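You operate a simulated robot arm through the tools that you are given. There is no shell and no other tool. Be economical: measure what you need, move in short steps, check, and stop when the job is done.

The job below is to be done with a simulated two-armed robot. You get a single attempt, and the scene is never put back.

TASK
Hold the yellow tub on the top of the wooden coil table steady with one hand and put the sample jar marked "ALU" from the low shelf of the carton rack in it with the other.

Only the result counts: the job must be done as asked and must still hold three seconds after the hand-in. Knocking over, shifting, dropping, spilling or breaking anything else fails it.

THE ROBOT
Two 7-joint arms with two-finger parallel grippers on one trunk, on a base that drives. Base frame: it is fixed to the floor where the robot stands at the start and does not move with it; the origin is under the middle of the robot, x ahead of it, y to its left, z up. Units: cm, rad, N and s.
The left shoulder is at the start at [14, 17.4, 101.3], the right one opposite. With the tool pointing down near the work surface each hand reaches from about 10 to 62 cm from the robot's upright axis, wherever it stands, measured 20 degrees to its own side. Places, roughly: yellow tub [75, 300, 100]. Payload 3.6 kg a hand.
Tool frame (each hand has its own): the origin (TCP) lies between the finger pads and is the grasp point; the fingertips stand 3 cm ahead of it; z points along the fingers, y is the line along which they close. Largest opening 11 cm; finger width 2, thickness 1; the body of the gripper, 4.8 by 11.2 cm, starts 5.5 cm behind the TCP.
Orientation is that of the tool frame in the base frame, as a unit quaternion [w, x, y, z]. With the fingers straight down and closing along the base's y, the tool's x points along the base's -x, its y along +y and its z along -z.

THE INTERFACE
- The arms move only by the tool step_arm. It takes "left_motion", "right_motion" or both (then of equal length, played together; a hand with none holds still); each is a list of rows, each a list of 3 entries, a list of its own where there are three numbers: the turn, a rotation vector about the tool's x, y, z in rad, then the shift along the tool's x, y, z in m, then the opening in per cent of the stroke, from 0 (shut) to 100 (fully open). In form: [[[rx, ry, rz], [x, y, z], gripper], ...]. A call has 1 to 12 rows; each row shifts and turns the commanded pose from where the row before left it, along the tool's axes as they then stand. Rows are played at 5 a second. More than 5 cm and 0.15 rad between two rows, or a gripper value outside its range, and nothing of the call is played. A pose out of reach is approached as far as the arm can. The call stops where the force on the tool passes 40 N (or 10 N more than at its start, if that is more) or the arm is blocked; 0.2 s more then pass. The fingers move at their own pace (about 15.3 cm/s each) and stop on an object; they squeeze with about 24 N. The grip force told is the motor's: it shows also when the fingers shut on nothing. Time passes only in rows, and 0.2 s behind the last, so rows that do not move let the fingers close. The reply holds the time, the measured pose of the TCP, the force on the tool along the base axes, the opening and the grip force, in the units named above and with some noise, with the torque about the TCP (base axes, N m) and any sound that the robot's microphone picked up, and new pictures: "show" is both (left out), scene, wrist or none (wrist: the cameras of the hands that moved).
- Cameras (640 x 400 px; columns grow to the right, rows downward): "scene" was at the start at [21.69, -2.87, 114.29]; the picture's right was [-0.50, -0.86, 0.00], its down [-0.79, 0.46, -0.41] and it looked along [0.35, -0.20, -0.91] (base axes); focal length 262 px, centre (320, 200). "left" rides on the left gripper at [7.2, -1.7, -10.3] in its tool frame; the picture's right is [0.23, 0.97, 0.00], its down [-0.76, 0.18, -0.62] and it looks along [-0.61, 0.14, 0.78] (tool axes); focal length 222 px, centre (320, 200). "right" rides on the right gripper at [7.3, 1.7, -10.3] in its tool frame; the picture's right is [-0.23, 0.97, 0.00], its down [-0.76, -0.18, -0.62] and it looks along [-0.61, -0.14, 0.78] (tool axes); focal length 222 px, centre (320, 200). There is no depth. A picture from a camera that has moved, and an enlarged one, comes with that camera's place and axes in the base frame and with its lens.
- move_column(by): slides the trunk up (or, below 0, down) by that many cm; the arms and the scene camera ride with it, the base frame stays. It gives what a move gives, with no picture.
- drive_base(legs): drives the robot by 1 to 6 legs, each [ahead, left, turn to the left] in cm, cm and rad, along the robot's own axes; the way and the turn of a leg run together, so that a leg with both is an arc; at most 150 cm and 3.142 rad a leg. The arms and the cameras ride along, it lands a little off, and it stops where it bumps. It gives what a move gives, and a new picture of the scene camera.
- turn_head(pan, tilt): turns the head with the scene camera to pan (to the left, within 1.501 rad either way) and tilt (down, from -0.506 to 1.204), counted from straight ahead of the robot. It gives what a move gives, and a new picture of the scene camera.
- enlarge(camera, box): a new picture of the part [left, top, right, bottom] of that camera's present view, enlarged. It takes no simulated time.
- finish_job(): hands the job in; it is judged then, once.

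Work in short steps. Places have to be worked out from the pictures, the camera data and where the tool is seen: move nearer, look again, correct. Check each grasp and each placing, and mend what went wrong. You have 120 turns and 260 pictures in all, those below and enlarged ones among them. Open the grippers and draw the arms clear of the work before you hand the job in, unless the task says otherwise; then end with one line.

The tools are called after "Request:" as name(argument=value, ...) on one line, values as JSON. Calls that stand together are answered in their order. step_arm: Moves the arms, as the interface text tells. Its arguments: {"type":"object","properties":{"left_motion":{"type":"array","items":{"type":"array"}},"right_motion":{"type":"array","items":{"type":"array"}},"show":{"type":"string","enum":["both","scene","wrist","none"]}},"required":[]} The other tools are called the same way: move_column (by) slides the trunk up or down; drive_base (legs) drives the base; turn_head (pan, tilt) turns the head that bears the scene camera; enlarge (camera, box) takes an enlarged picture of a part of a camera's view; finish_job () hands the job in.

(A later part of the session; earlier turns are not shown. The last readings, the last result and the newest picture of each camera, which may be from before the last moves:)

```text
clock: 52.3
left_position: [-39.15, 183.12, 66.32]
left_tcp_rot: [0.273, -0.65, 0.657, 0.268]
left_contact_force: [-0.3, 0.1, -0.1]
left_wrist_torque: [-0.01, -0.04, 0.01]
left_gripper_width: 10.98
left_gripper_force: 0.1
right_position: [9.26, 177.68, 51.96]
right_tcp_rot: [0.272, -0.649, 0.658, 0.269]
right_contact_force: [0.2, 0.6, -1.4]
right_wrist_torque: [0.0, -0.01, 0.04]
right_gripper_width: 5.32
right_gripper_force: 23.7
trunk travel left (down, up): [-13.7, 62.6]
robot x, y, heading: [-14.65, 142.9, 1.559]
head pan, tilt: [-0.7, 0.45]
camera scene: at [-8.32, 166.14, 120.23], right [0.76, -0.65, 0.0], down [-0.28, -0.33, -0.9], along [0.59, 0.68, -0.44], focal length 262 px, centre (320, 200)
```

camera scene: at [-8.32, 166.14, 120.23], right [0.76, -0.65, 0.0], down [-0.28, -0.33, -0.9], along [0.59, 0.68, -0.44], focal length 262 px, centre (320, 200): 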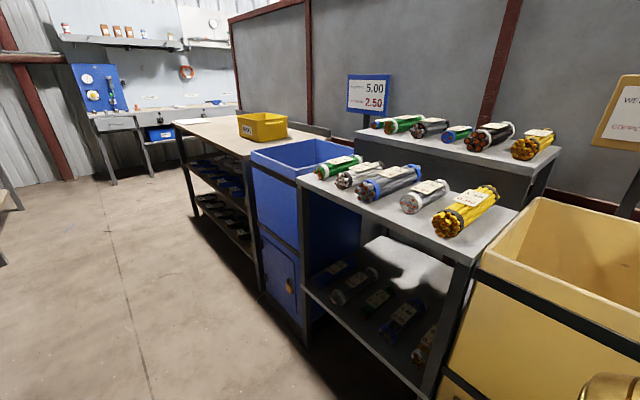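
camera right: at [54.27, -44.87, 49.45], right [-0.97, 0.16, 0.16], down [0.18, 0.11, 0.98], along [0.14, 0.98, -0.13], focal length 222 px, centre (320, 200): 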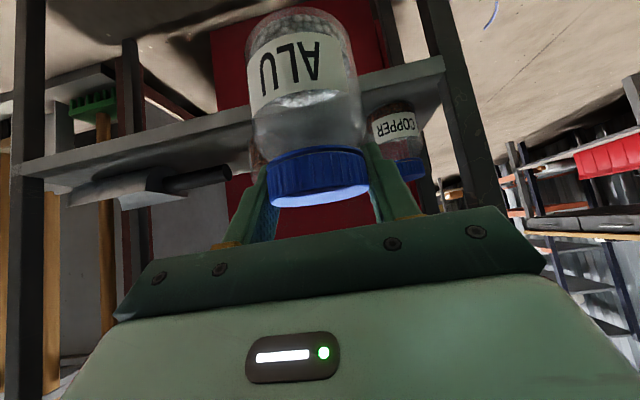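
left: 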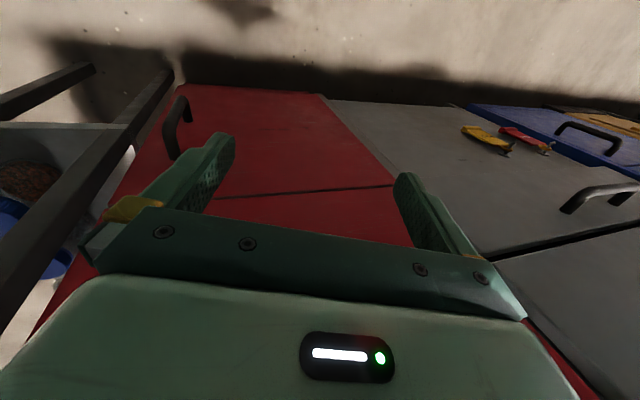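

The tub sits on the wooden table ahead right. Drive on to y≈260, then turn right to face the table and raise the trunk.

Request:
drive_base(legs=[[120, 0, 0.012], [0, 0, -1.57]])

Request:
move_column(by=30)

Request:
turn_head(pan=0.0, tilt=0.5)

```text
clock: 62.3
left_position: [29.37, 288.13, 66.33]
left_tcp_rot: [0.382, 0.021, 0.924, -0.01]
left_contact_force: [-0.2, 0.2, -0.5]
left_wrist_torque: [-0.01, -0.01, 0.0]
left_gripper_width: 11.01
left_gripper_force: 0.1
right_position: [22.36, 239.85, 51.91]
right_tcp_rot: [0.383, 0.022, 0.924, -0.009]
right_contact_force: [-0.5, -0.8, -0.8]
right_wrist_torque: [0.01, -0.01, -0.02]
right_gripper_width: 5.32
right_gripper_force: 24.2
trunk travel left (down, up): [-13.7, 62.6]
robot x, y, heading: [-11.82, 265.4, -0.046]
head pan, tilt: [-0.7, 0.45]
camera scene: at [11.26, 258.11, 120.23], right [-0.68, -0.73, 0.0], down [-0.32, 0.3, -0.9], along [0.66, -0.61, -0.44], focal length 262 px, centre (320, 200)
```

scene: 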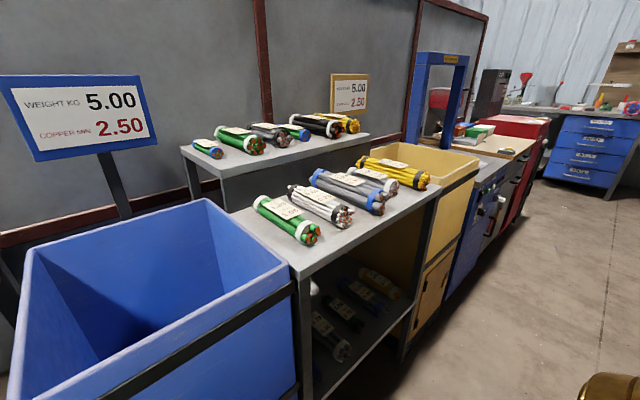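

```text
clock: 65.3
left_position: [29.41, 288.21, 96.31]
left_tcp_rot: [0.383, 0.02, 0.923, -0.009]
left_contact_force: [-0.4, -0.3, -0.1]
left_wrist_torque: [0.01, 0.01, 0.01]
left_gripper_width: 11.01
left_gripper_force: 0.1
right_position: [22.51, 240.0, 82.04]
right_tcp_rot: [0.381, 0.022, 0.924, -0.009]
right_contact_force: [0.4, 0.2, -1.1]
right_wrist_torque: [0.0, -0.02, 0.0]
right_gripper_width: 5.3
right_gripper_force: 24.0
trunk travel left (down, up): [-43.7, 32.6]
robot x, y, heading: [-12.15, 264.76, -0.05]
head pan, tilt: [-0.7, 0.45]
```

```text
clock: 66.4
left_position: [29.46, 288.08, 96.41]
left_tcp_rot: [0.383, 0.02, 0.924, -0.009]
left_contact_force: [-0.2, 0.0, -0.3]
left_wrist_torque: [-0.02, 0.0, -0.01]
left_gripper_width: 11.0
left_gripper_force: 0.0
right_position: [22.31, 239.91, 81.96]
right_tcp_rot: [0.383, 0.022, 0.923, -0.009]
right_contact_force: [-0.5, 0.4, -1.4]
right_wrist_torque: [0.01, -0.02, 0.01]
right_gripper_width: 5.34
right_gripper_force: 24.1
trunk travel left (down, up): [-43.7, 32.6]
robot x, y, heading: [-11.66, 264.45, -0.046]
head pan, tilt: [0.0, 0.499]
camera scene: at [0.81, 264.52, 150.62], right [-0.05, -1.0, 0.0], down [-0.48, 0.02, -0.88], along [0.88, -0.04, -0.48], focal length 262 px, centre (320, 200)
```

scene: 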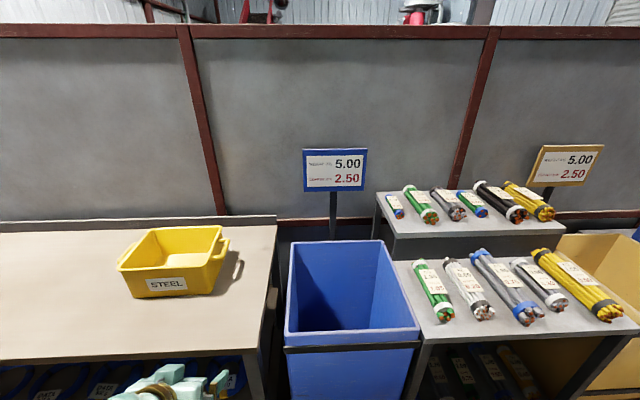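

The STEEL tub is at roughly (66,304), table top ~90. The jar must go up: trunk +15 and right arm up 12 before nearing the table.

Request:
move_column(by=15)

Request:
step_arm(right_motion=[[[0, 0, 0], [-0.014, 0, -0.014], 0], [[0, 0, 0], [-0.028, 0, -0.028], 0], [[0, 0, 0], [-0.028, 0, -0.028], 0], [[0, 0, 0], [-0.021, 0, -0.021], 0], [[0, 0, 0], [-0.014, 0, -0.014], 0]], show="wrist")

Request:
drive_base(legs=[[0, 40, 0.046]])

Request:
turn_head(pan=0.0, tilt=0.75)

```text
clock: 68.2
left_position: [29.31, 288.16, 111.44]
left_tcp_rot: [0.383, 0.019, 0.923, -0.009]
left_contact_force: [-0.5, 0.3, -0.7]
left_wrist_torque: [0.0, 0.02, -0.01]
left_gripper_width: 11.03
left_gripper_force: 0.0
right_position: [22.43, 240.04, 96.94]
right_tcp_rot: [0.382, 0.022, 0.924, -0.01]
right_contact_force: [-0.3, 0.6, -1.6]
right_wrist_torque: [0.02, 0.01, -0.04]
right_gripper_width: 5.32
right_gripper_force: 23.5
trunk travel left (down, up): [-58.7, 17.6]
robot x, y, heading: [-11.77, 265.06, -0.046]
head pan, tilt: [0.0, 0.499]
```

```text
clock: 69.4
left_position: [29.4, 288.13, 111.31]
left_tcp_rot: [0.382, 0.02, 0.924, -0.01]
left_contact_force: [0.2, 0.5, 0.1]
left_wrist_torque: [0.02, 0.0, 0.02]
left_gripper_width: 11.0
left_gripper_force: 0.1
right_position: [22.38, 240.12, 111.82]
right_tcp_rot: [0.381, 0.022, 0.924, -0.009]
right_contact_force: [-1.0, -0.4, -0.9]
right_wrist_torque: [-0.02, -0.04, -0.03]
right_gripper_width: 5.34
right_gripper_force: 23.5
trunk travel left (down, up): [-58.7, 17.6]
robot x, y, heading: [-11.83, 265.15, -0.048]
head pan, tilt: [0.0, 0.499]
camera right: at [10.07, 242.28, 113.99], right [0.21, 0.97, 0.16], down [0.09, -0.18, 0.98], along [0.97, -0.19, -0.12], focal length 222 px, centre (320, 200)
```

right: 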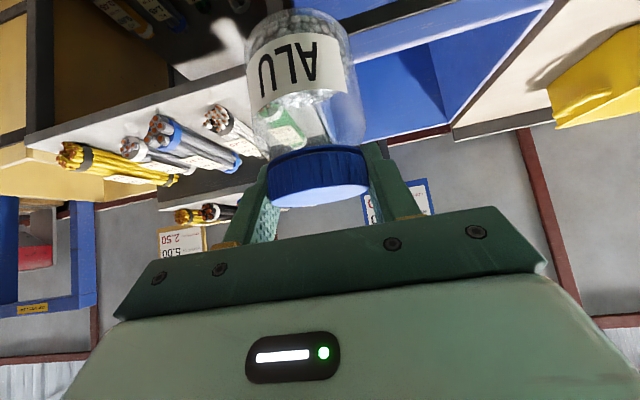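

```text
clock: 71.9
left_position: [29.61, 329.7, 111.36]
left_tcp_rot: [0.383, 0.003, 0.924, -0.002]
left_contact_force: [-0.3, 0.3, -0.4]
left_wrist_torque: [0.01, 0.01, -0.02]
left_gripper_width: 10.99
left_gripper_force: 0.0
right_position: [24.49, 281.45, 111.81]
right_tcp_rot: [0.383, 0.005, 0.924, -0.003]
right_contact_force: [0.3, 0.3, -2.1]
right_wrist_torque: [0.03, 0.01, 0.01]
right_gripper_width: 5.34
right_gripper_force: 24.0
trunk travel left (down, up): [-58.7, 17.6]
robot x, y, heading: [-10.59, 304.71, -0.003]
head pan, tilt: [0.0, 0.499]
camera scene: at [-0.1, 305.11, 165.7], right [-0.01, -1.0, 0.0], down [-0.48, 0.0, -0.88], along [0.88, -0.01, -0.48], focal length 262 px, centre (320, 200)
```

scene: 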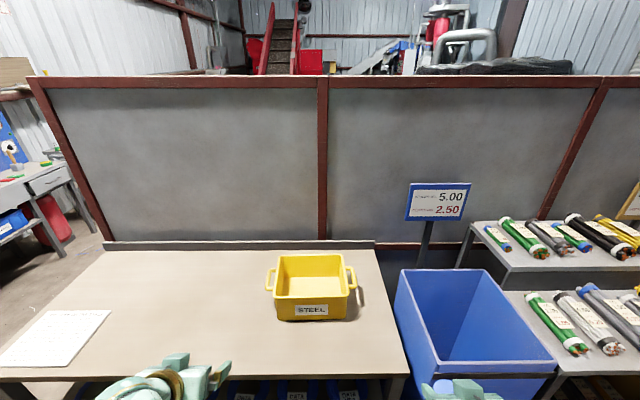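

```text
clock: 72.6
left_position: [29.58, 329.71, 111.41]
left_tcp_rot: [0.383, 0.002, 0.924, -0.002]
left_contact_force: [0.1, -0.8, 0.2]
left_wrist_torque: [-0.01, 0.03, 0.01]
left_gripper_width: 11.02
left_gripper_force: 0.0
right_position: [24.32, 281.39, 111.79]
right_tcp_rot: [0.383, 0.004, 0.924, -0.002]
right_contact_force: [0.1, 0.2, -0.6]
right_wrist_torque: [0.03, -0.02, -0.01]
right_gripper_width: 5.32
right_gripper_force: 24.6
trunk travel left (down, up): [-58.7, 17.6]
robot x, y, heading: [-10.62, 305.07, -0.004]
head pan, tilt: [0.0, 0.75]
camera scene: at [-0.91, 305.06, 163.51], right [-0.01, -1.0, 0.0], down [-0.68, 0.01, -0.73], along [0.73, -0.01, -0.68], focal length 262 px, centre (320, 200)
```

scene: 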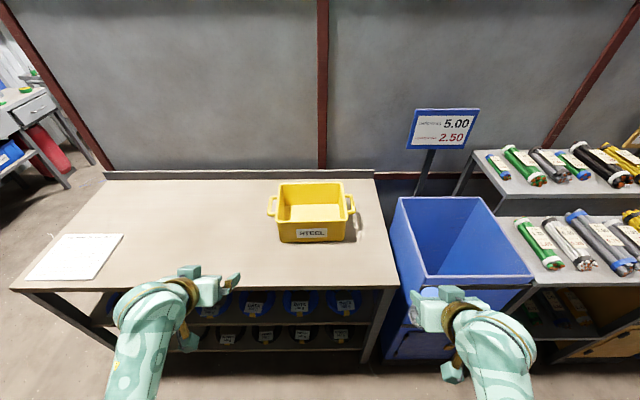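

Both hands are above the table level. Move 12 cm toward the table and look at the tub with the head and left wrist camera.

Request:
drive_base(legs=[[12, 0, 0]])

Request:
enlarge(camera="left", box=[0, 0, 640, 400])

Request:
enlarge(camera="right", box=[0, 0, 640, 400])

Request:
enlarge(camera="scene", box=[220, 150, 420, 275])

```text
clock: 73.9
left_position: [41.96, 329.47, 111.25]
left_tcp_rot: [0.382, 0.004, 0.924, -0.003]
left_contact_force: [-1.0, -0.7, -1.0]
left_wrist_torque: [0.0, -0.01, 0.0]
left_gripper_width: 10.99
left_gripper_force: 0.0
right_position: [36.84, 281.2, 111.68]
right_tcp_rot: [0.382, 0.005, 0.924, -0.002]
right_contact_force: [1.3, 1.0, -0.5]
right_wrist_torque: [0.0, 0.0, 0.0]
right_gripper_width: 5.33
right_gripper_force: 23.8
trunk travel left (down, up): [-58.7, 17.6]
robot x, y, heading: [1.59, 304.9, -0.01]
head pan, tilt: [0.0, 0.75]
camera scene: at [11.45, 304.92, 163.51], right [-0.01, -1.0, 0.0], down [-0.68, 0.01, -0.73], along [0.73, -0.01, -0.68], focal length 262 px, centre (320, 200)
```

scene: 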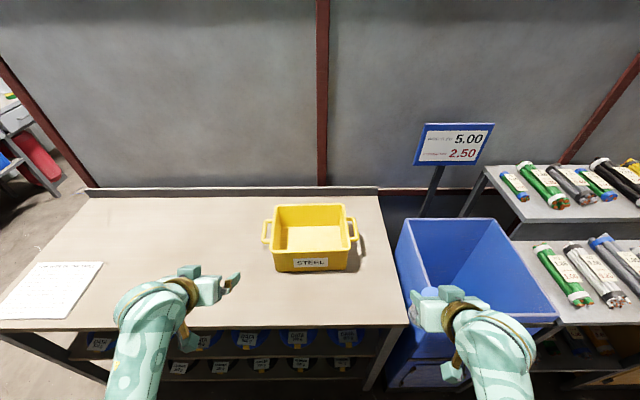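

```text
1.00 times, centred on (320, 200) of left (not enlarged: the box is as wide or as high as the picture)
camera zoom: at [29.54, 327.83, 113.49], right [-0.15, 0.97, -0.16], down [0.1, 0.18, 0.98], along [0.98, 0.13, -0.12], focal length 222 px, centre (320, 200)
```

zoom: 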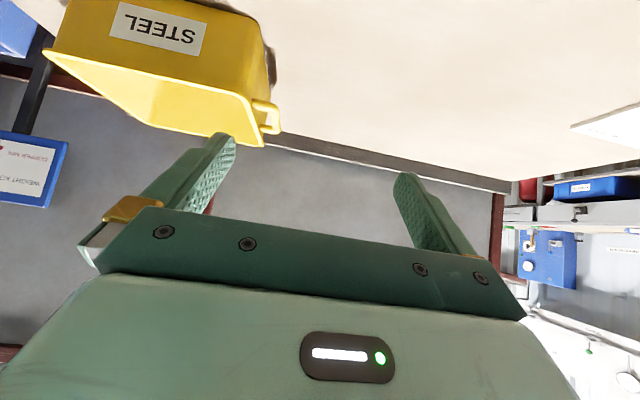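

```text
1.00 times, centred on (320, 200) of right (not enlarged: the box is as wide or as high as the picture)
camera zoom: at [24.36, 282.98, 113.94], right [0.17, 0.97, 0.16], down [0.1, -0.18, 0.98], along [0.98, -0.15, -0.12], focal length 222 px, centre (320, 200)
```

zoom: 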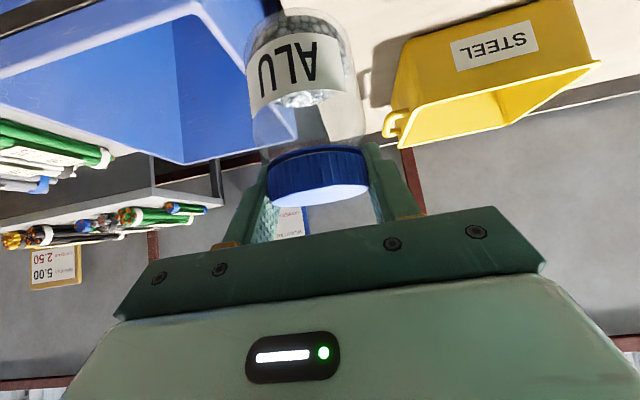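

```text
3.20 times, centred on (320, 212) of scene
camera zoom: at [11.45, 304.92, 163.51], right [-0.01, -1.0, 0.0], down [-0.68, 0.01, -0.73], along [0.73, -0.01, -0.68], focal length 837 px, centre (320, 160)
```

zoom: 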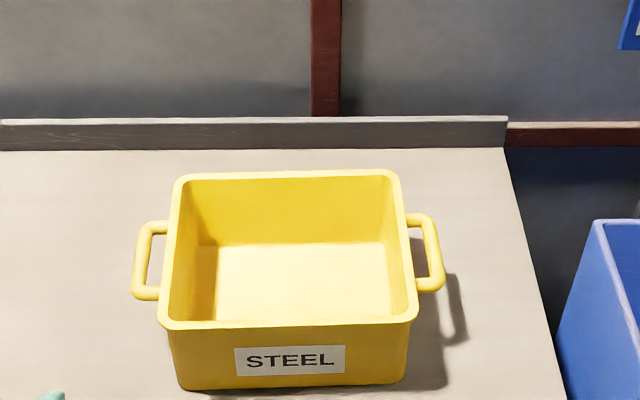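

I enlarge the tub in both wrist views to triangulate its rim.

Request:
enlarge(camera="right", box=[360, 0, 620, 162])

Request:
enlarge(camera="left", box=[30, 0, 290, 162])

```text
2.46 times, centred on (490, 81) of right
camera zoom: at [24.36, 282.98, 113.94], right [0.17, 0.97, 0.16], down [0.1, -0.18, 0.98], along [0.98, -0.15, -0.12], focal length 547 px, centre (-98, 493)
```

zoom: 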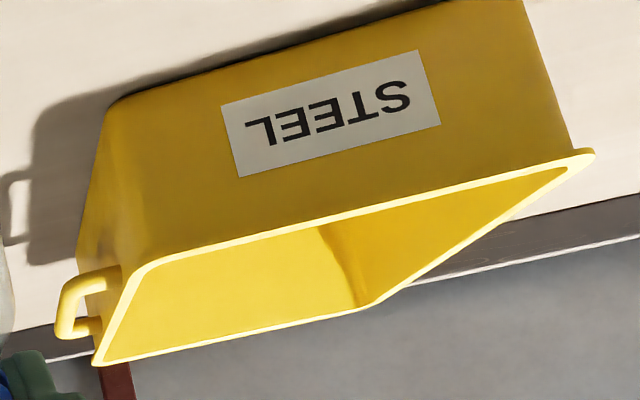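

```text
2.46 times, centred on (160, 81) of left
camera zoom: at [29.54, 327.83, 113.49], right [-0.15, 0.97, -0.16], down [0.1, 0.18, 0.98], along [0.98, 0.13, -0.12], focal length 547 px, centre (714, 493)
```

zoom: 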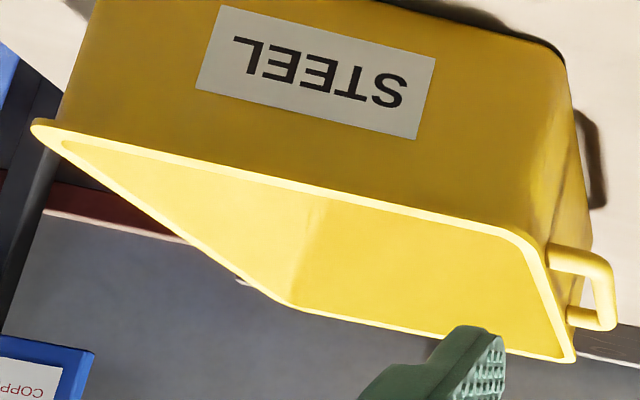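

Rim works out as x 59–79, y 295–319.5, z≈98.3; table ≈85. Reach for the jar (x≈70) needs the robot ~8 cm nearer, so I look straight down at my base front and the table edge.

Request:
turn_head(pan=0.0, tilt=1.2)

```text
clock: 74.8
left_position: [41.97, 329.45, 111.33]
left_tcp_rot: [0.382, 0.003, 0.924, -0.003]
left_contact_force: [-0.4, 0.1, 0.4]
left_wrist_torque: [-0.03, -0.01, 0.02]
left_gripper_width: 11.02
left_gripper_force: 0.1
right_position: [36.79, 281.22, 111.81]
right_tcp_rot: [0.382, 0.005, 0.924, -0.002]
right_contact_force: [0.1, -0.7, -1.1]
right_wrist_torque: [0.0, 0.0, -0.04]
right_gripper_width: 5.33
right_gripper_force: 24.3
trunk travel left (down, up): [-58.7, 17.6]
robot x, y, heading: [1.65, 305.04, -0.011]
head pan, tilt: [0.0, 1.201]
camera scene: at [8.69, 304.96, 160.34], right [-0.01, -1.0, 0.0], down [-0.93, 0.01, -0.36], along [0.36, 0.0, -0.93], focal length 262 px, centre (320, 200)
```

scene: 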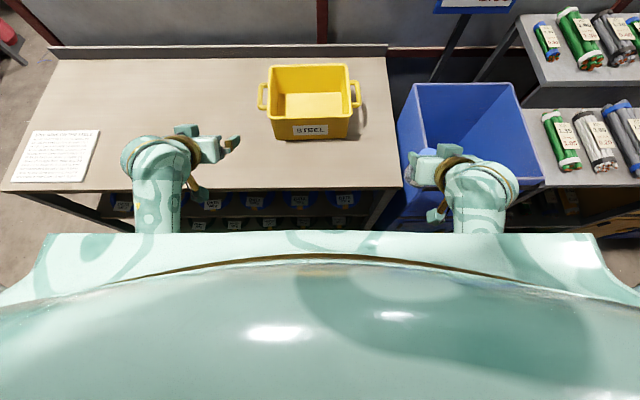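

Only the torso shows. I'll creep 6 cm closer; there's ~39 cm between axis and table edge at present.

Request:
drive_base(legs=[[3, 0, 0.01], [3, 0, 0]])

Request:
turn_head(pan=0.0, tilt=0.95)

```text
clock: 76.0
left_position: [47.39, 329.88, 111.47]
left_tcp_rot: [0.383, -0.002, 0.924, -0.001]
left_contact_force: [-0.9, 0.4, 0.0]
left_wrist_torque: [0.02, -0.02, 0.01]
left_gripper_width: 11.01
left_gripper_force: 0.0
right_position: [42.58, 281.49, 111.79]
right_tcp_rot: [0.384, 0.0, 0.923, -0.001]
right_contact_force: [0.4, 0.9, -1.2]
right_wrist_torque: [0.05, -0.03, -0.02]
right_gripper_width: 5.33
right_gripper_force: 23.5
trunk travel left (down, up): [-58.7, 17.6]
robot x, y, heading: [7.47, 304.79, 0.0]
head pan, tilt: [0.0, 1.201]
camera scene: at [14.21, 305.0, 160.36], right [0.0, -1.0, 0.0], down [-0.93, 0.0, -0.36], along [0.36, 0.0, -0.93], focal length 262 px, centre (320, 200)
```

scene: 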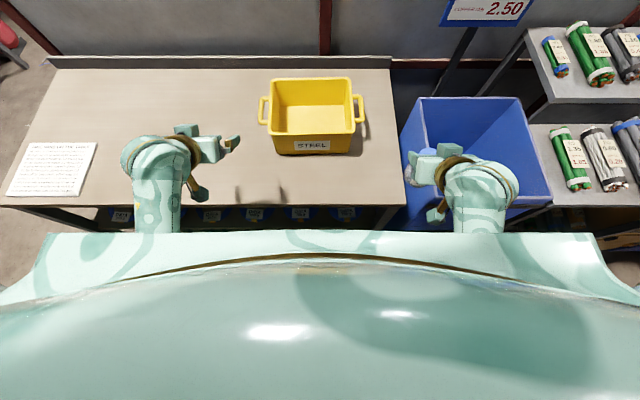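

```text
clock: 76.8
left_position: [47.63, 329.92, 111.28]
left_tcp_rot: [0.382, -0.002, 0.924, 0.0]
left_contact_force: [-0.8, -0.3, 0.0]
left_wrist_torque: [-0.02, 0.01, 0.03]
left_gripper_width: 11.01
left_gripper_force: 0.1
right_position: [43.02, 281.55, 111.85]
right_tcp_rot: [0.383, 0.0, 0.924, 0.0]
right_contact_force: [0.2, 0.5, -0.3]
right_wrist_torque: [0.0, 0.0, 0.0]
right_gripper_width: 5.34
right_gripper_force: 23.6
trunk travel left (down, up): [-58.7, 17.6]
robot x, y, heading: [7.68, 305.24, -0.001]
head pan, tilt: [0.0, 0.949]
camera scene: at [16.43, 305.01, 161.94], right [0.0, -1.0, 0.0], down [-0.81, 0.0, -0.58], along [0.58, 0.0, -0.81], focal length 262 px, centre (320, 200)
```

scene: 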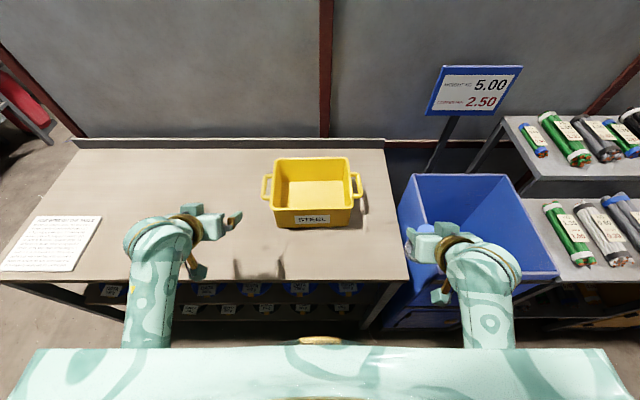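

No bump; robot at x≈7.6. Re-measure the tub in this clean view.

Request:
enlarge(camera="scene", box=[240, 140, 400, 240])

```text
4.00 times, centred on (320, 190) of scene
camera zoom: at [16.43, 305.01, 161.94], right [0.0, -1.0, 0.0], down [-0.81, 0.0, -0.58], along [0.58, 0.0, -0.81], focal length 1047 px, centre (320, 240)
```

zoom: 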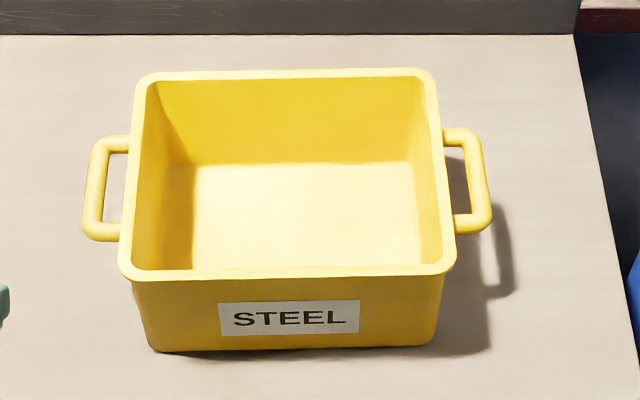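

Tub: rim x 58.5–79.8, y 295.3–319.7, wall 1 cm, floor ≈87.5. I'll pinch the front wall with the left hand vertical, closing along x near y≈314; first reorient.

Request:
step_arm(left_motion=[[[0, 0.131, 0], [0, 0, 0], 60], [[0, 0.131, 0], [0, 0, 0], 60], [[0, 0.131, 0], [0, 0, 0], 60], [[0, 0.131, 0], [0, 0, 0], 60], [[0, 0.131, 0], [0, 0, 0], 60], [[0, 0.131, 0], [0, 0, 0], 60], [[0, 0, 0.1428], [0, 0, 0], 60], [[0, 0, 0.1428], [0, 0, 0], 60], [[0, 0, 0.1428], [0, 0, 0], 60], [[0, 0, 0.1428], [0, 0, 0], 60], [[0, 0, 0.1428], [0, 0, 0], 60], [[0, 0, 0.1428], [0, 0, 0], 60]], show="none")

Request:
step_arm(left_motion=[[[0, 0, 0.1428], [0, 0, 0], 60], [[0, 0, 0.1428], [0, 0, 0], 60], [[0, 0, 0.1428], [0, 0, 0], 60], [[0, 0, 0.1428], [0, 0, 0], 60], [[0, 0, 0.1428], [0, 0, 0], 60]])

```text
clock: 78.0
left_position: [47.4, 337.29, 111.92]
left_tcp_rot: [0.076, -0.015, 0.994, 0.083]
left_contact_force: [0.1, 0.1, -0.6]
left_wrist_torque: [-0.01, 0.03, 0.0]
left_gripper_width: 6.63
left_gripper_force: 0.1
right_position: [43.02, 281.46, 111.74]
right_tcp_rot: [0.382, 0.0, 0.924, 0.0]
right_contact_force: [-0.4, 0.1, -1.0]
right_wrist_torque: [0.0, -0.04, 0.0]
right_gripper_width: 5.31
right_gripper_force: 23.9
trunk travel left (down, up): [-58.7, 17.6]
robot x, y, heading: [7.58, 304.7, 0.002]
head pan, tilt: [0.0, 0.949]
stopped in row 6 (left hand): the arm was blocked; the commanded pose is now the measured one
```

```text
clock: 79.4
left_position: [47.08, 340.43, 112.6]
left_tcp_rot: [0.03, 0.328, 0.934, 0.137]
left_contact_force: [0.7, -0.1, 0.8]
left_wrist_torque: [0.01, -0.04, 0.02]
left_gripper_width: 6.57
left_gripper_force: 0.0
right_position: [42.91, 281.57, 111.66]
right_tcp_rot: [0.382, 0.001, 0.924, -0.002]
right_contact_force: [0.2, -0.2, -1.1]
right_wrist_torque: [-0.02, 0.02, -0.01]
right_gripper_width: 5.34
right_gripper_force: 24.1
trunk travel left (down, up): [-58.7, 17.6]
robot x, y, heading: [7.57, 304.94, 0.003]
head pan, tilt: [0.0, 0.949]
stopped in row 5 (left hand): the arm was blocked; the commanded pose is now the measured one
camera scene: at [16.36, 305.02, 161.95], right [0.0, -1.0, 0.0], down [-0.81, 0.0, -0.58], along [0.58, 0.0, -0.81], focal length 262 px, centre (320, 200)
camera left: at [38.9, 341.11, 122.31], right [0.41, 0.87, 0.28], down [0.61, -0.49, 0.62], along [0.67, -0.08, -0.73], focal length 222 px, centre (320, 200)
```

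scene: 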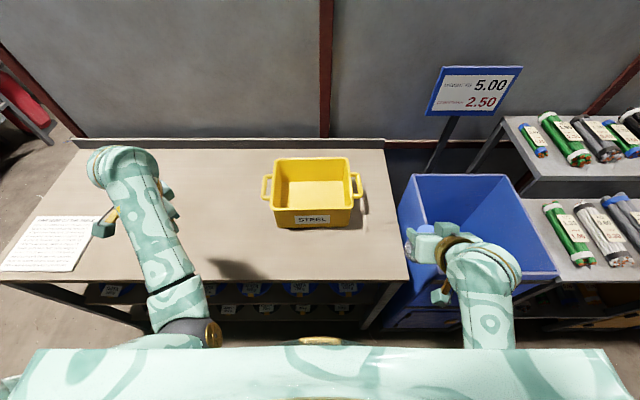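
left: 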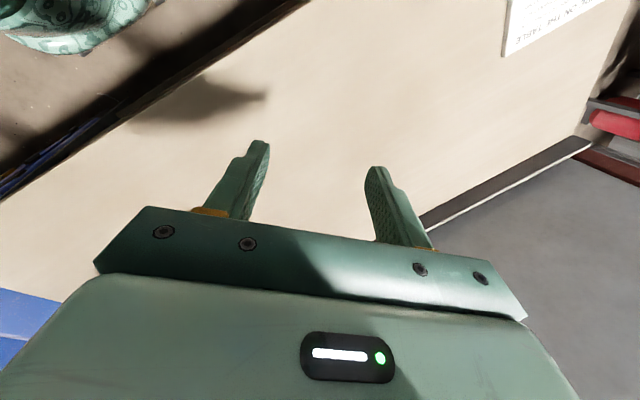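

The left arm hit a limit near its body. I move it forward and up first, then turn it to a pose coming from the left (fingers down-right, closing along x).

Request:
step_arm(left_motion=[[[0, 0, 0], [-0.036, 0.012, -0.015], 60], [[0, 0, 0], [-0.036, 0.012, -0.015], 60], [[0, 0, 0], [-0.035, 0.013, -0.015], 60], [[0.0529, -0.0712, 0.09], [0, 0, 0], 60], [[0.0529, -0.0712, 0.09], [0, 0, 0], 60], [[0.0529, -0.0712, 0.09], [0, 0, 0], 60], [[0.0529, -0.0712, 0.09], [0, 0, 0], 60], [[0.0529, -0.0712, 0.09], [0, 0, 0], 60], [[0.0529, -0.0712, 0.09], [0, 0, 0], 60], [[0.0529, -0.0712, 0.09], [0, 0, 0], 60], [[0.0529, -0.0712, 0.09], [0, 0, 0], 60], [[0.0529, -0.0712, 0.09], [0, 0, 0], 60]])

```text
clock: 82.0
left_position: [57.17, 335.32, 117.49]
left_tcp_rot: [0.183, 0.683, 0.682, -0.187]
left_contact_force: [0.1, 0.2, -0.3]
left_wrist_torque: [0.0, 0.0, 0.03]
left_gripper_width: 6.6
left_gripper_force: 0.0
right_position: [42.93, 281.61, 111.75]
right_tcp_rot: [0.382, 0.0, 0.924, -0.001]
right_contact_force: [0.2, 0.6, -1.4]
right_wrist_torque: [-0.02, 0.02, 0.0]
right_gripper_width: 5.32
right_gripper_force: 23.3
trunk travel left (down, up): [-58.7, 17.6]
robot x, y, heading: [7.54, 304.71, 0.001]
head pan, tilt: [0.0, 0.949]
camera scene: at [16.4, 305.07, 161.95], right [0.0, -1.0, 0.0], down [-0.81, 0.0, -0.58], along [0.58, 0.0, -0.81], focal length 262 px, centre (320, 200)
camera left: at [55.44, 346.67, 122.72], right [0.97, 0.19, -0.12], down [0.18, -0.34, 0.92], along [0.14, -0.92, -0.37], focal length 222 px, centre (320, 200)
```

scene: 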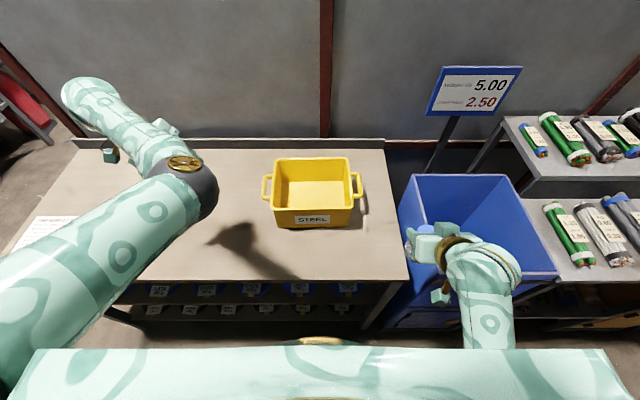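
left: 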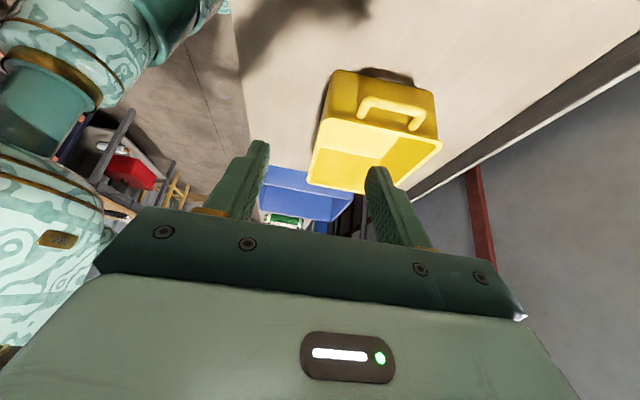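

Orientation reached. Now move the left hand to a pre-grasp 10 cm above/left of the front wall pinch point (59,313.5,97).

Request:
step_arm(left_motion=[[[0, 0, 0], [-0.0173, 0.00366, 0.0372], 60], [[0, 0, 0], [-0.0173, 0.00366, 0.0372], 60], [[0, 0, 0], [-0.0173, 0.00366, 0.0372], 60], [[0, 0, 0], [-0.0173, 0.00366, 0.0372], 60], [[0, 0, 0], [-0.0173, 0.00366, 0.0372], 60]])

```text
clock: 83.2
left_position: [58.92, 318.11, 105.34]
left_tcp_rot: [0.184, 0.682, 0.684, -0.185]
left_contact_force: [0.7, 0.1, 0.0]
left_wrist_torque: [0.0, -0.01, -0.02]
left_gripper_width: 6.61
left_gripper_force: 0.0
right_position: [43.02, 281.55, 111.72]
right_tcp_rot: [0.382, 0.0, 0.924, 0.001]
right_contact_force: [-0.1, -0.2, -1.8]
right_wrist_torque: [0.0, -0.04, -0.01]
right_gripper_width: 5.32
right_gripper_force: 24.4
trunk travel left (down, up): [-58.7, 17.6]
robot x, y, heading: [7.72, 304.62, 0.004]
head pan, tilt: [0.0, 0.949]
camera scene: at [16.38, 304.98, 161.95], right [0.0, -1.0, 0.0], down [-0.81, 0.0, -0.58], along [0.58, 0.0, -0.81], focal length 262 px, centre (320, 200)
camera left: at [57.2, 329.5, 110.66], right [0.97, 0.2, -0.12], down [0.18, -0.34, 0.92], along [0.14, -0.92, -0.37], focal length 222 px, centre (320, 200)
```

scene: 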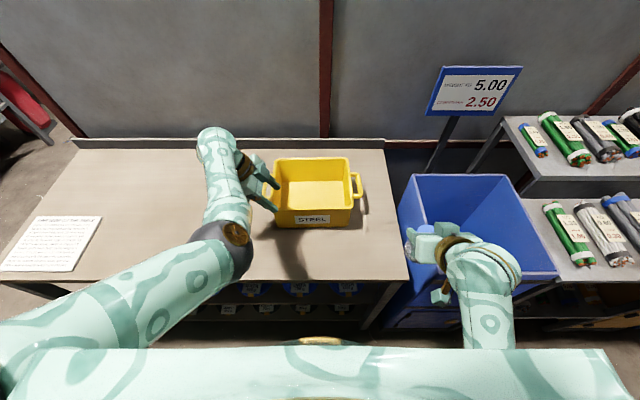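
left: 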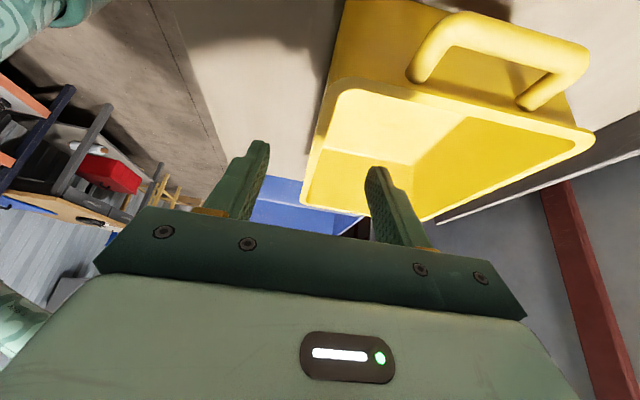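

The front wall lies between the fingers. Advance 9.5 cm along the fingers.

Request:
step_arm(left_motion=[[[0, 0, 0], [0, 0, 0.02], 60], [[0, 0, 0], [0, 0, 0.02], 60], [[0, 0, 0], [0, 0, 0.02], 60], [[0, 0, 0], [0, 0, 0.02], 60], [[0, 0, 0], [0, 0, 0.013], 60]])

Request:
enlarge(camera="scene", box=[190, 120, 390, 245])

```text
clock: 84.4
left_position: [58.89, 313.86, 97.52]
left_tcp_rot: [0.182, 0.683, 0.682, -0.186]
left_contact_force: [-0.3, 0.5, 0.5]
left_wrist_torque: [-0.05, 0.01, -0.06]
left_gripper_width: 6.59
left_gripper_force: 0.2
right_position: [42.82, 281.52, 111.74]
right_tcp_rot: [0.382, 0.0, 0.924, -0.001]
right_contact_force: [-0.1, 0.5, -2.1]
right_wrist_torque: [-0.01, 0.01, 0.01]
right_gripper_width: 5.3
right_gripper_force: 24.3
trunk travel left (down, up): [-58.7, 17.6]
robot x, y, heading: [7.99, 304.75, 0.003]
head pan, tilt: [0.0, 0.949]
camera scene: at [16.39, 305.02, 161.95], right [0.0, -1.0, 0.0], down [-0.81, 0.0, -0.58], along [0.58, 0.0, -0.81], focal length 262 px, centre (320, 200)
camera left: at [57.26, 325.25, 102.9], right [0.97, 0.2, -0.12], down [0.18, -0.35, 0.92], along [0.14, -0.92, -0.37], focal length 222 px, centre (320, 200)
```

scene: 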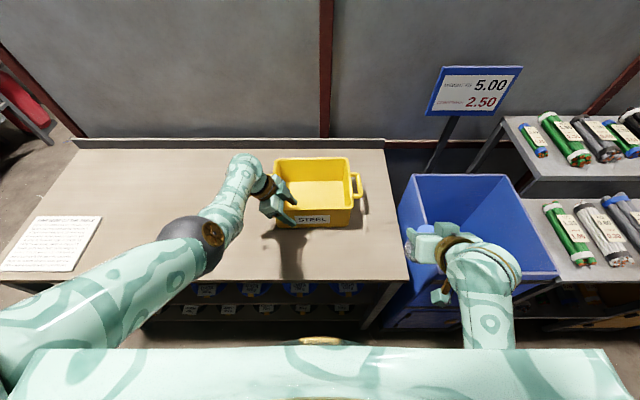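
left: 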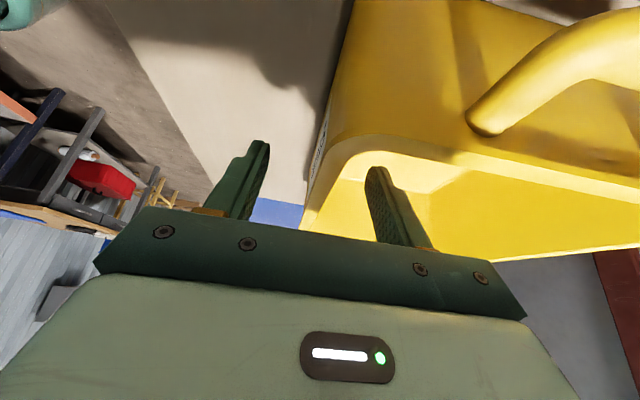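

```text
3.20 times, centred on (290, 182) of scene
camera zoom: at [16.39, 305.02, 161.95], right [0.0, -1.0, 0.0], down [-0.81, 0.0, -0.58], along [0.58, 0.0, -0.81], focal length 837 px, centre (416, 256)
```

zoom: 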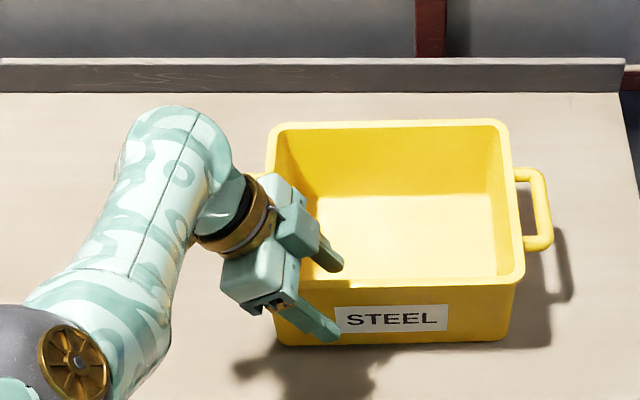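

Fingers straddle the front wall, centered. Close the left gripper in steps.

Request:
step_arm(left_motion=[[[0, 0, 0], [0, 0, 0], 40], [[0, 0, 0], [0, 0, 0], 25], [[0, 0, 0], [0, 0, 0], 15], [[0, 0, 0], [0, 0, 0], 0], [[0, 0, 0], [0, 0, 0], 0]])

```text
clock: 85.6
left_position: [58.97, 313.89, 97.72]
left_tcp_rot: [0.183, 0.682, 0.684, -0.185]
left_contact_force: [2.5, 1.2, 1.5]
left_wrist_torque: [-0.1, -0.4, 0.38]
left_gripper_width: 0.4
left_gripper_force: 24.0
right_position: [42.95, 281.64, 111.74]
right_tcp_rot: [0.382, 0.0, 0.924, -0.001]
right_contact_force: [-0.2, -0.1, -1.0]
right_wrist_torque: [-0.03, 0.03, 0.0]
right_gripper_width: 5.32
right_gripper_force: 24.0
trunk travel left (down, up): [-58.7, 17.6]
robot x, y, heading: [7.22, 304.79, 0.001]
head pan, tilt: [0.0, 0.949]
camera scene: at [16.37, 305.03, 161.95], right [0.0, -1.0, 0.0], down [-0.81, 0.0, -0.58], along [0.58, 0.0, -0.81], focal length 262 px, centre (320, 200)
camera left: at [57.29, 325.27, 102.96], right [0.97, 0.2, -0.12], down [0.18, -0.34, 0.92], along [0.14, -0.92, -0.37], focal length 222 px, centre (320, 200)
```

scene: 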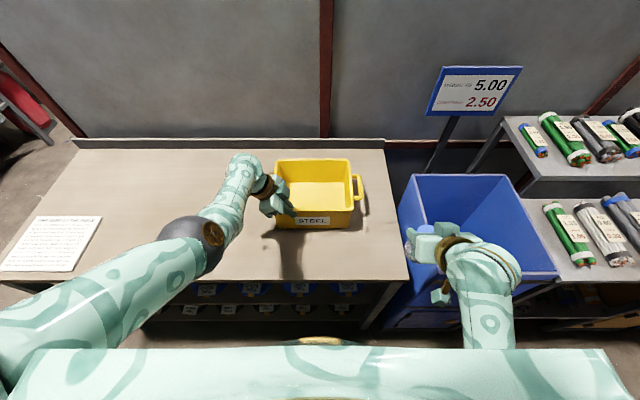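
left: 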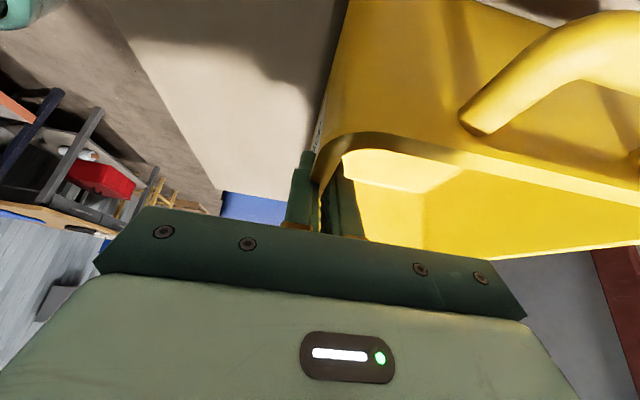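

Left hand holds the wall (0.4 cm, 24 N). Now carry the jar over the tub: target TCP (69,303,115).

Request:
step_arm(right_motion=[[[0, 0, 0], [-0.0256, 0.0268, 0.0204], 0], [[0, 0, 0], [-0.0256, 0.0268, 0.0204], 0], [[0, 0, 0], [-0.0256, 0.0268, 0.0204], 0], [[0, 0, 0], [-0.0256, 0.0268, 0.0204], 0], [[0, 0, 0], [-0.0256, 0.0268, 0.0204], 0], [[0, 0, 0], [-0.0256, 0.0268, 0.0204], 0], [[0, 0, 0], [-0.0256, 0.0268, 0.0204], 0], [[0, 0, 0], [-0.0256, 0.0268, 0.0204], 0]])

```text
clock: 86.4
left_position: [58.93, 313.93, 97.72]
left_tcp_rot: [0.184, 0.682, 0.683, -0.186]
left_contact_force: [1.7, 0.5, 2.1]
left_wrist_torque: [-0.19, -0.21, -0.05]
left_gripper_width: 0.39
left_gripper_force: 23.7
right_position: [50.91, 282.74, 111.2]
right_tcp_rot: [0.372, -0.044, 0.924, -0.081]
right_contact_force: [0.3, -0.2, -1.5]
right_wrist_torque: [0.03, 0.0, 0.0]
right_gripper_width: 5.33
right_gripper_force: 23.9
trunk travel left (down, up): [-58.7, 17.6]
robot x, y, heading: [7.82, 304.7, 0.002]
head pan, tilt: [0.0, 0.949]
stopped in row 3 (right hand): the arm was blocked; the commanded pose is now the measured one
camera scene: at [16.37, 305.02, 161.95], right [0.0, -1.0, 0.0], down [-0.81, 0.0, -0.58], along [0.58, 0.0, -0.81], focal length 262 px, centre (320, 200)
camera right: at [38.43, 284.59, 113.26], right [0.15, 0.99, -0.02], down [0.12, 0.0, 0.99], along [0.98, -0.15, -0.11], focal length 222 px, centre (320, 200)
```

scene: 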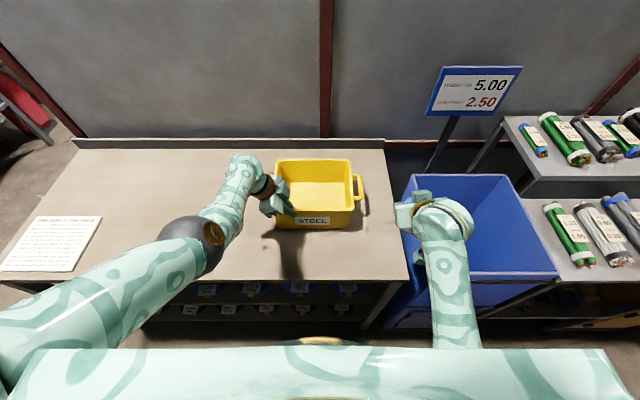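
right: 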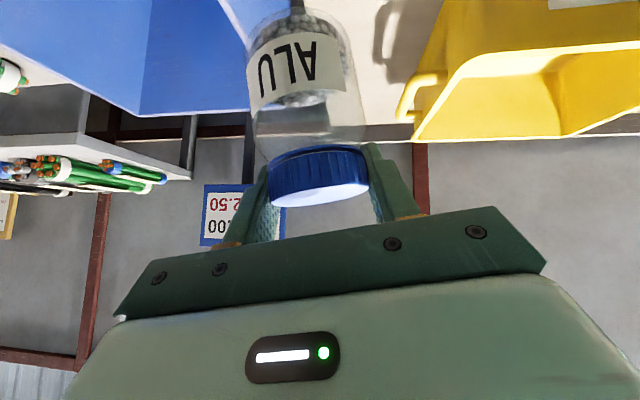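

The right arm hit a joint limit pointing straight ahead; yawing the hand 45° to the left (natural for this arm) should free it. I do that rotation in place, keeping the jar upright.

Request:
step_arm(right_motion=[[[-0.1095, -0.0152, -0.0705], [0, 0, 0], 0], [[-0.1095, -0.0152, -0.0705], [0, 0, 0], 0], [[-0.1095, -0.0152, -0.0705], [0, 0, 0], 0], [[-0.1095, -0.0152, -0.0705], [0, 0, 0], 0], [[-0.1095, -0.0152, -0.0705], [0, 0, 0], 0], [[-0.1095, -0.0152, -0.0705], [0, 0, 0], 0]])

```text
clock: 87.8
left_position: [59.03, 313.76, 97.77]
left_tcp_rot: [0.182, 0.683, 0.683, -0.186]
left_contact_force: [3.4, 0.1, 5.7]
left_wrist_torque: [0.08, -0.35, 0.17]
left_gripper_width: 0.38
left_gripper_force: 23.7
right_position: [50.84, 282.82, 111.14]
right_tcp_rot: [0.357, -0.352, 0.853, 0.147]
right_contact_force: [-0.2, -0.3, -2.0]
right_wrist_torque: [0.01, 0.0, 0.01]
right_gripper_width: 5.3
right_gripper_force: 24.2
trunk travel left (down, up): [-58.7, 17.6]
robot x, y, heading: [7.42, 304.66, -0.0]
head pan, tilt: [0.0, 0.949]
camera scene: at [16.34, 304.98, 161.96], right [0.0, -1.0, 0.0], down [-0.81, 0.0, -0.58], along [0.58, 0.0, -0.81], focal length 262 px, centre (320, 200)
camera right: at [40.82, 275.13, 113.29], right [-0.57, 0.8, 0.16], down [0.19, -0.06, 0.98], along [0.8, 0.59, -0.12], focal length 222 px, centre (320, 200)
```

scene: 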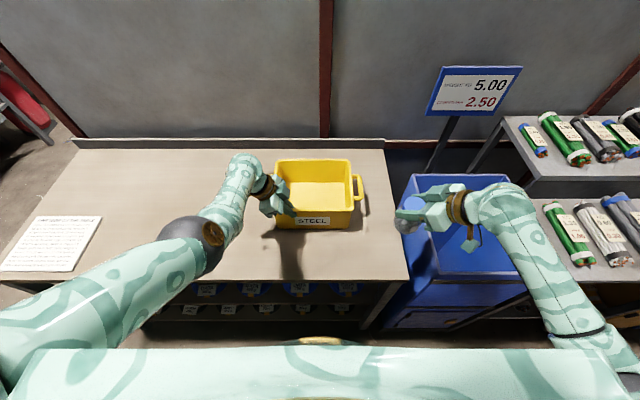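
right: 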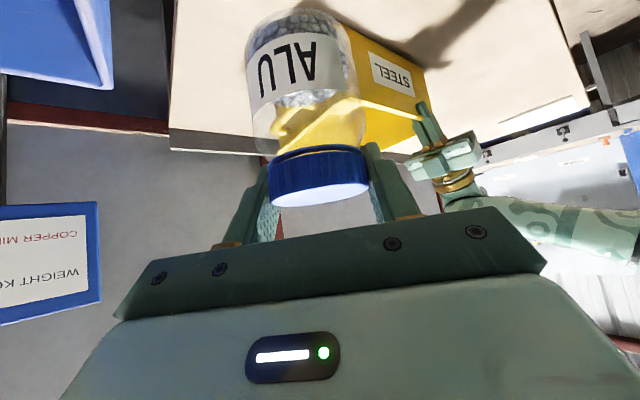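

Free now, jar upright. Move diagonally to above the tub at (71,304.5,114.5).

Request:
step_arm(right_motion=[[[0, 0, 0], [-0.0334, 0.0015, 0.0265], 0], [[0, 0, 0], [-0.0334, 0.0015, 0.0265], 0], [[0, 0, 0], [-0.0334, 0.0015, 0.0265], 0], [[0, 0, 0], [-0.0334, 0.0015, 0.0265], 0], [[0, 0, 0], [-0.0334, 0.0015, 0.0265], 0], [[0, 0, 0], [-0.0334, 0.0015, 0.0265], 0], [[0, 0, 0], [-0.0334, 0.0015, 0.0265], 0]])

```text
clock: 89.4
left_position: [58.91, 313.87, 97.66]
left_tcp_rot: [0.184, 0.682, 0.683, -0.186]
left_contact_force: [-2.0, 1.5, 4.3]
left_wrist_torque: [-0.68, -0.21, -0.31]
left_gripper_width: 0.4
left_gripper_force: 24.4
right_position: [71.21, 304.6, 114.92]
right_tcp_rot: [0.356, -0.352, 0.853, 0.145]
right_contact_force: [-0.5, 0.0, -0.8]
right_wrist_torque: [0.04, -0.02, 0.01]
right_gripper_width: 5.3
right_gripper_force: 24.0
trunk travel left (down, up): [-58.7, 17.6]
robot x, y, heading: [7.69, 304.98, -0.005]
head pan, tilt: [0.0, 0.949]
camera scene: at [16.33, 305.17, 161.96], right [0.0, -1.0, 0.0], down [-0.81, 0.0, -0.58], along [0.58, 0.0, -0.81], focal length 262 px, centre (320, 200)
camera right: at [61.19, 296.95, 116.9], right [-0.57, 0.8, 0.16], down [0.19, -0.06, 0.98], along [0.8, 0.59, -0.12], focal length 222 px, centre (320, 200)
```

scene: 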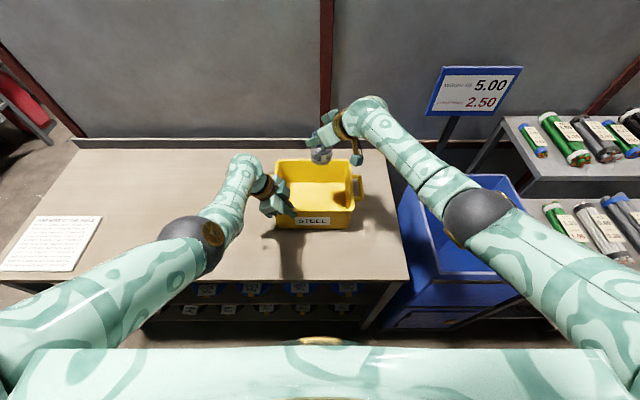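
right: 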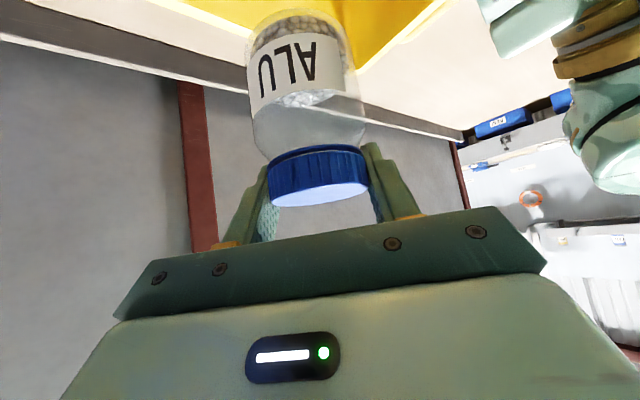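

Jar is above the tub. Shift to (72,307), steepen the hand by 15° for rim clearance, then lower to z≈101.

Request:
step_arm(right_motion=[[[0, 0, 0], [-0.016, 0.0113, 0.016], 0], [[0, 0.13, 0], [0, 0, 0], 0], [[0, 0.13, 0], [0, 0, 0], 0], [[0, 0, 0], [0.015, 0, 0.026], 0], [[0, 0, 0], [0.015, 0, 0.026], 0], [[0, 0, 0], [0.015, 0, 0.026], 0], [[0, 0, 0], [0.015, 0, 0.026], 0]])

Request:
enlarge(camera="scene", box=[220, 80, 420, 240])

```text
clock: 91.0
left_position: [58.94, 313.94, 97.62]
left_tcp_rot: [0.182, 0.683, 0.683, -0.186]
left_contact_force: [-2.2, -1.9, 4.0]
left_wrist_torque: [0.54, -0.35, -0.06]
left_gripper_width: 0.39
left_gripper_force: 24.0
right_position: [67.84, 304.56, 104.16]
right_tcp_rot: [0.243, -0.369, 0.892, 0.098]
right_contact_force: [-0.7, -0.2, -0.6]
right_wrist_torque: [0.04, -0.01, 0.01]
right_gripper_width: 5.33
right_gripper_force: 24.1
right hand out of reach, approached as far as the arm can: row 3, 4, 5, 6, 7
trunk travel left (down, up): [-58.7, 17.6]
robot x, y, heading: [7.29, 304.67, -0.001]
head pan, tilt: [0.0, 0.949]
camera scene: at [16.3, 305.07, 161.96], right [0.0, -1.0, 0.0], down [-0.81, 0.0, -0.58], along [0.58, 0.0, -0.81], focal length 262 px, centre (320, 200)
camera right: at [58.55, 297.65, 109.37], right [-0.55, 0.83, 0.11], down [0.37, 0.12, 0.92], along [0.75, 0.55, -0.37], focal length 222 px, centre (320, 200)
```

scene: 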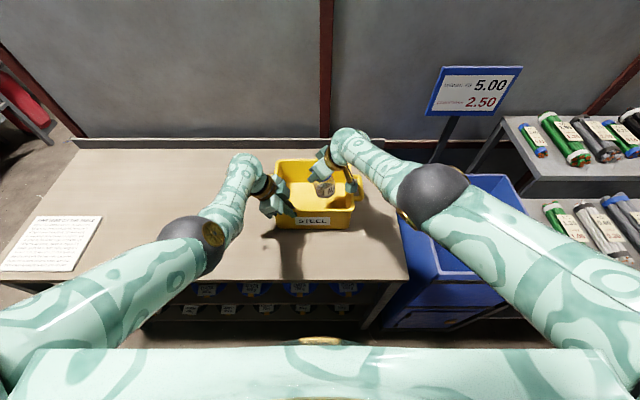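
right: 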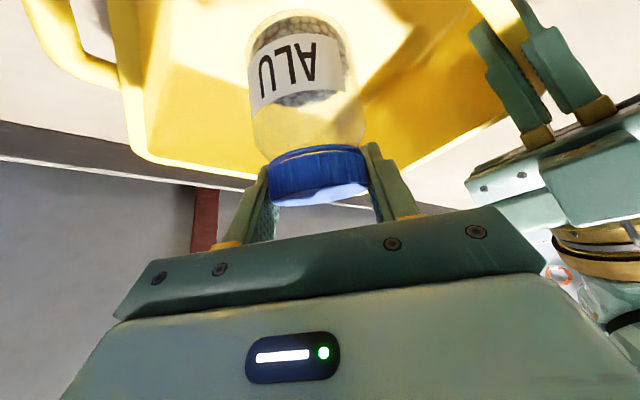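

```text
2.50 times, centred on (320, 160) of scene
camera zoom: at [16.3, 305.07, 161.96], right [0.0, -1.0, 0.0], down [-0.81, 0.0, -0.58], along [0.58, 0.0, -0.81], focal length 654 px, centre (320, 300)
```

zoom: 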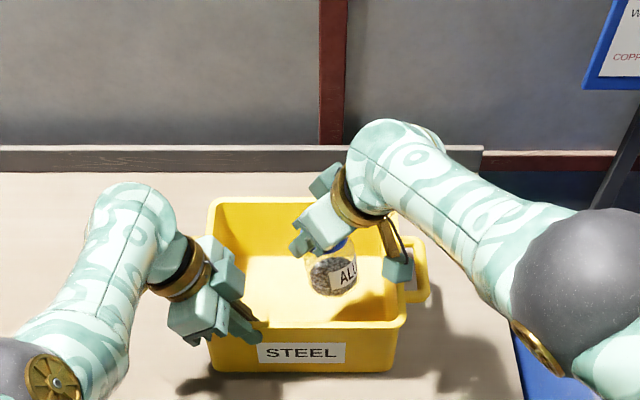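

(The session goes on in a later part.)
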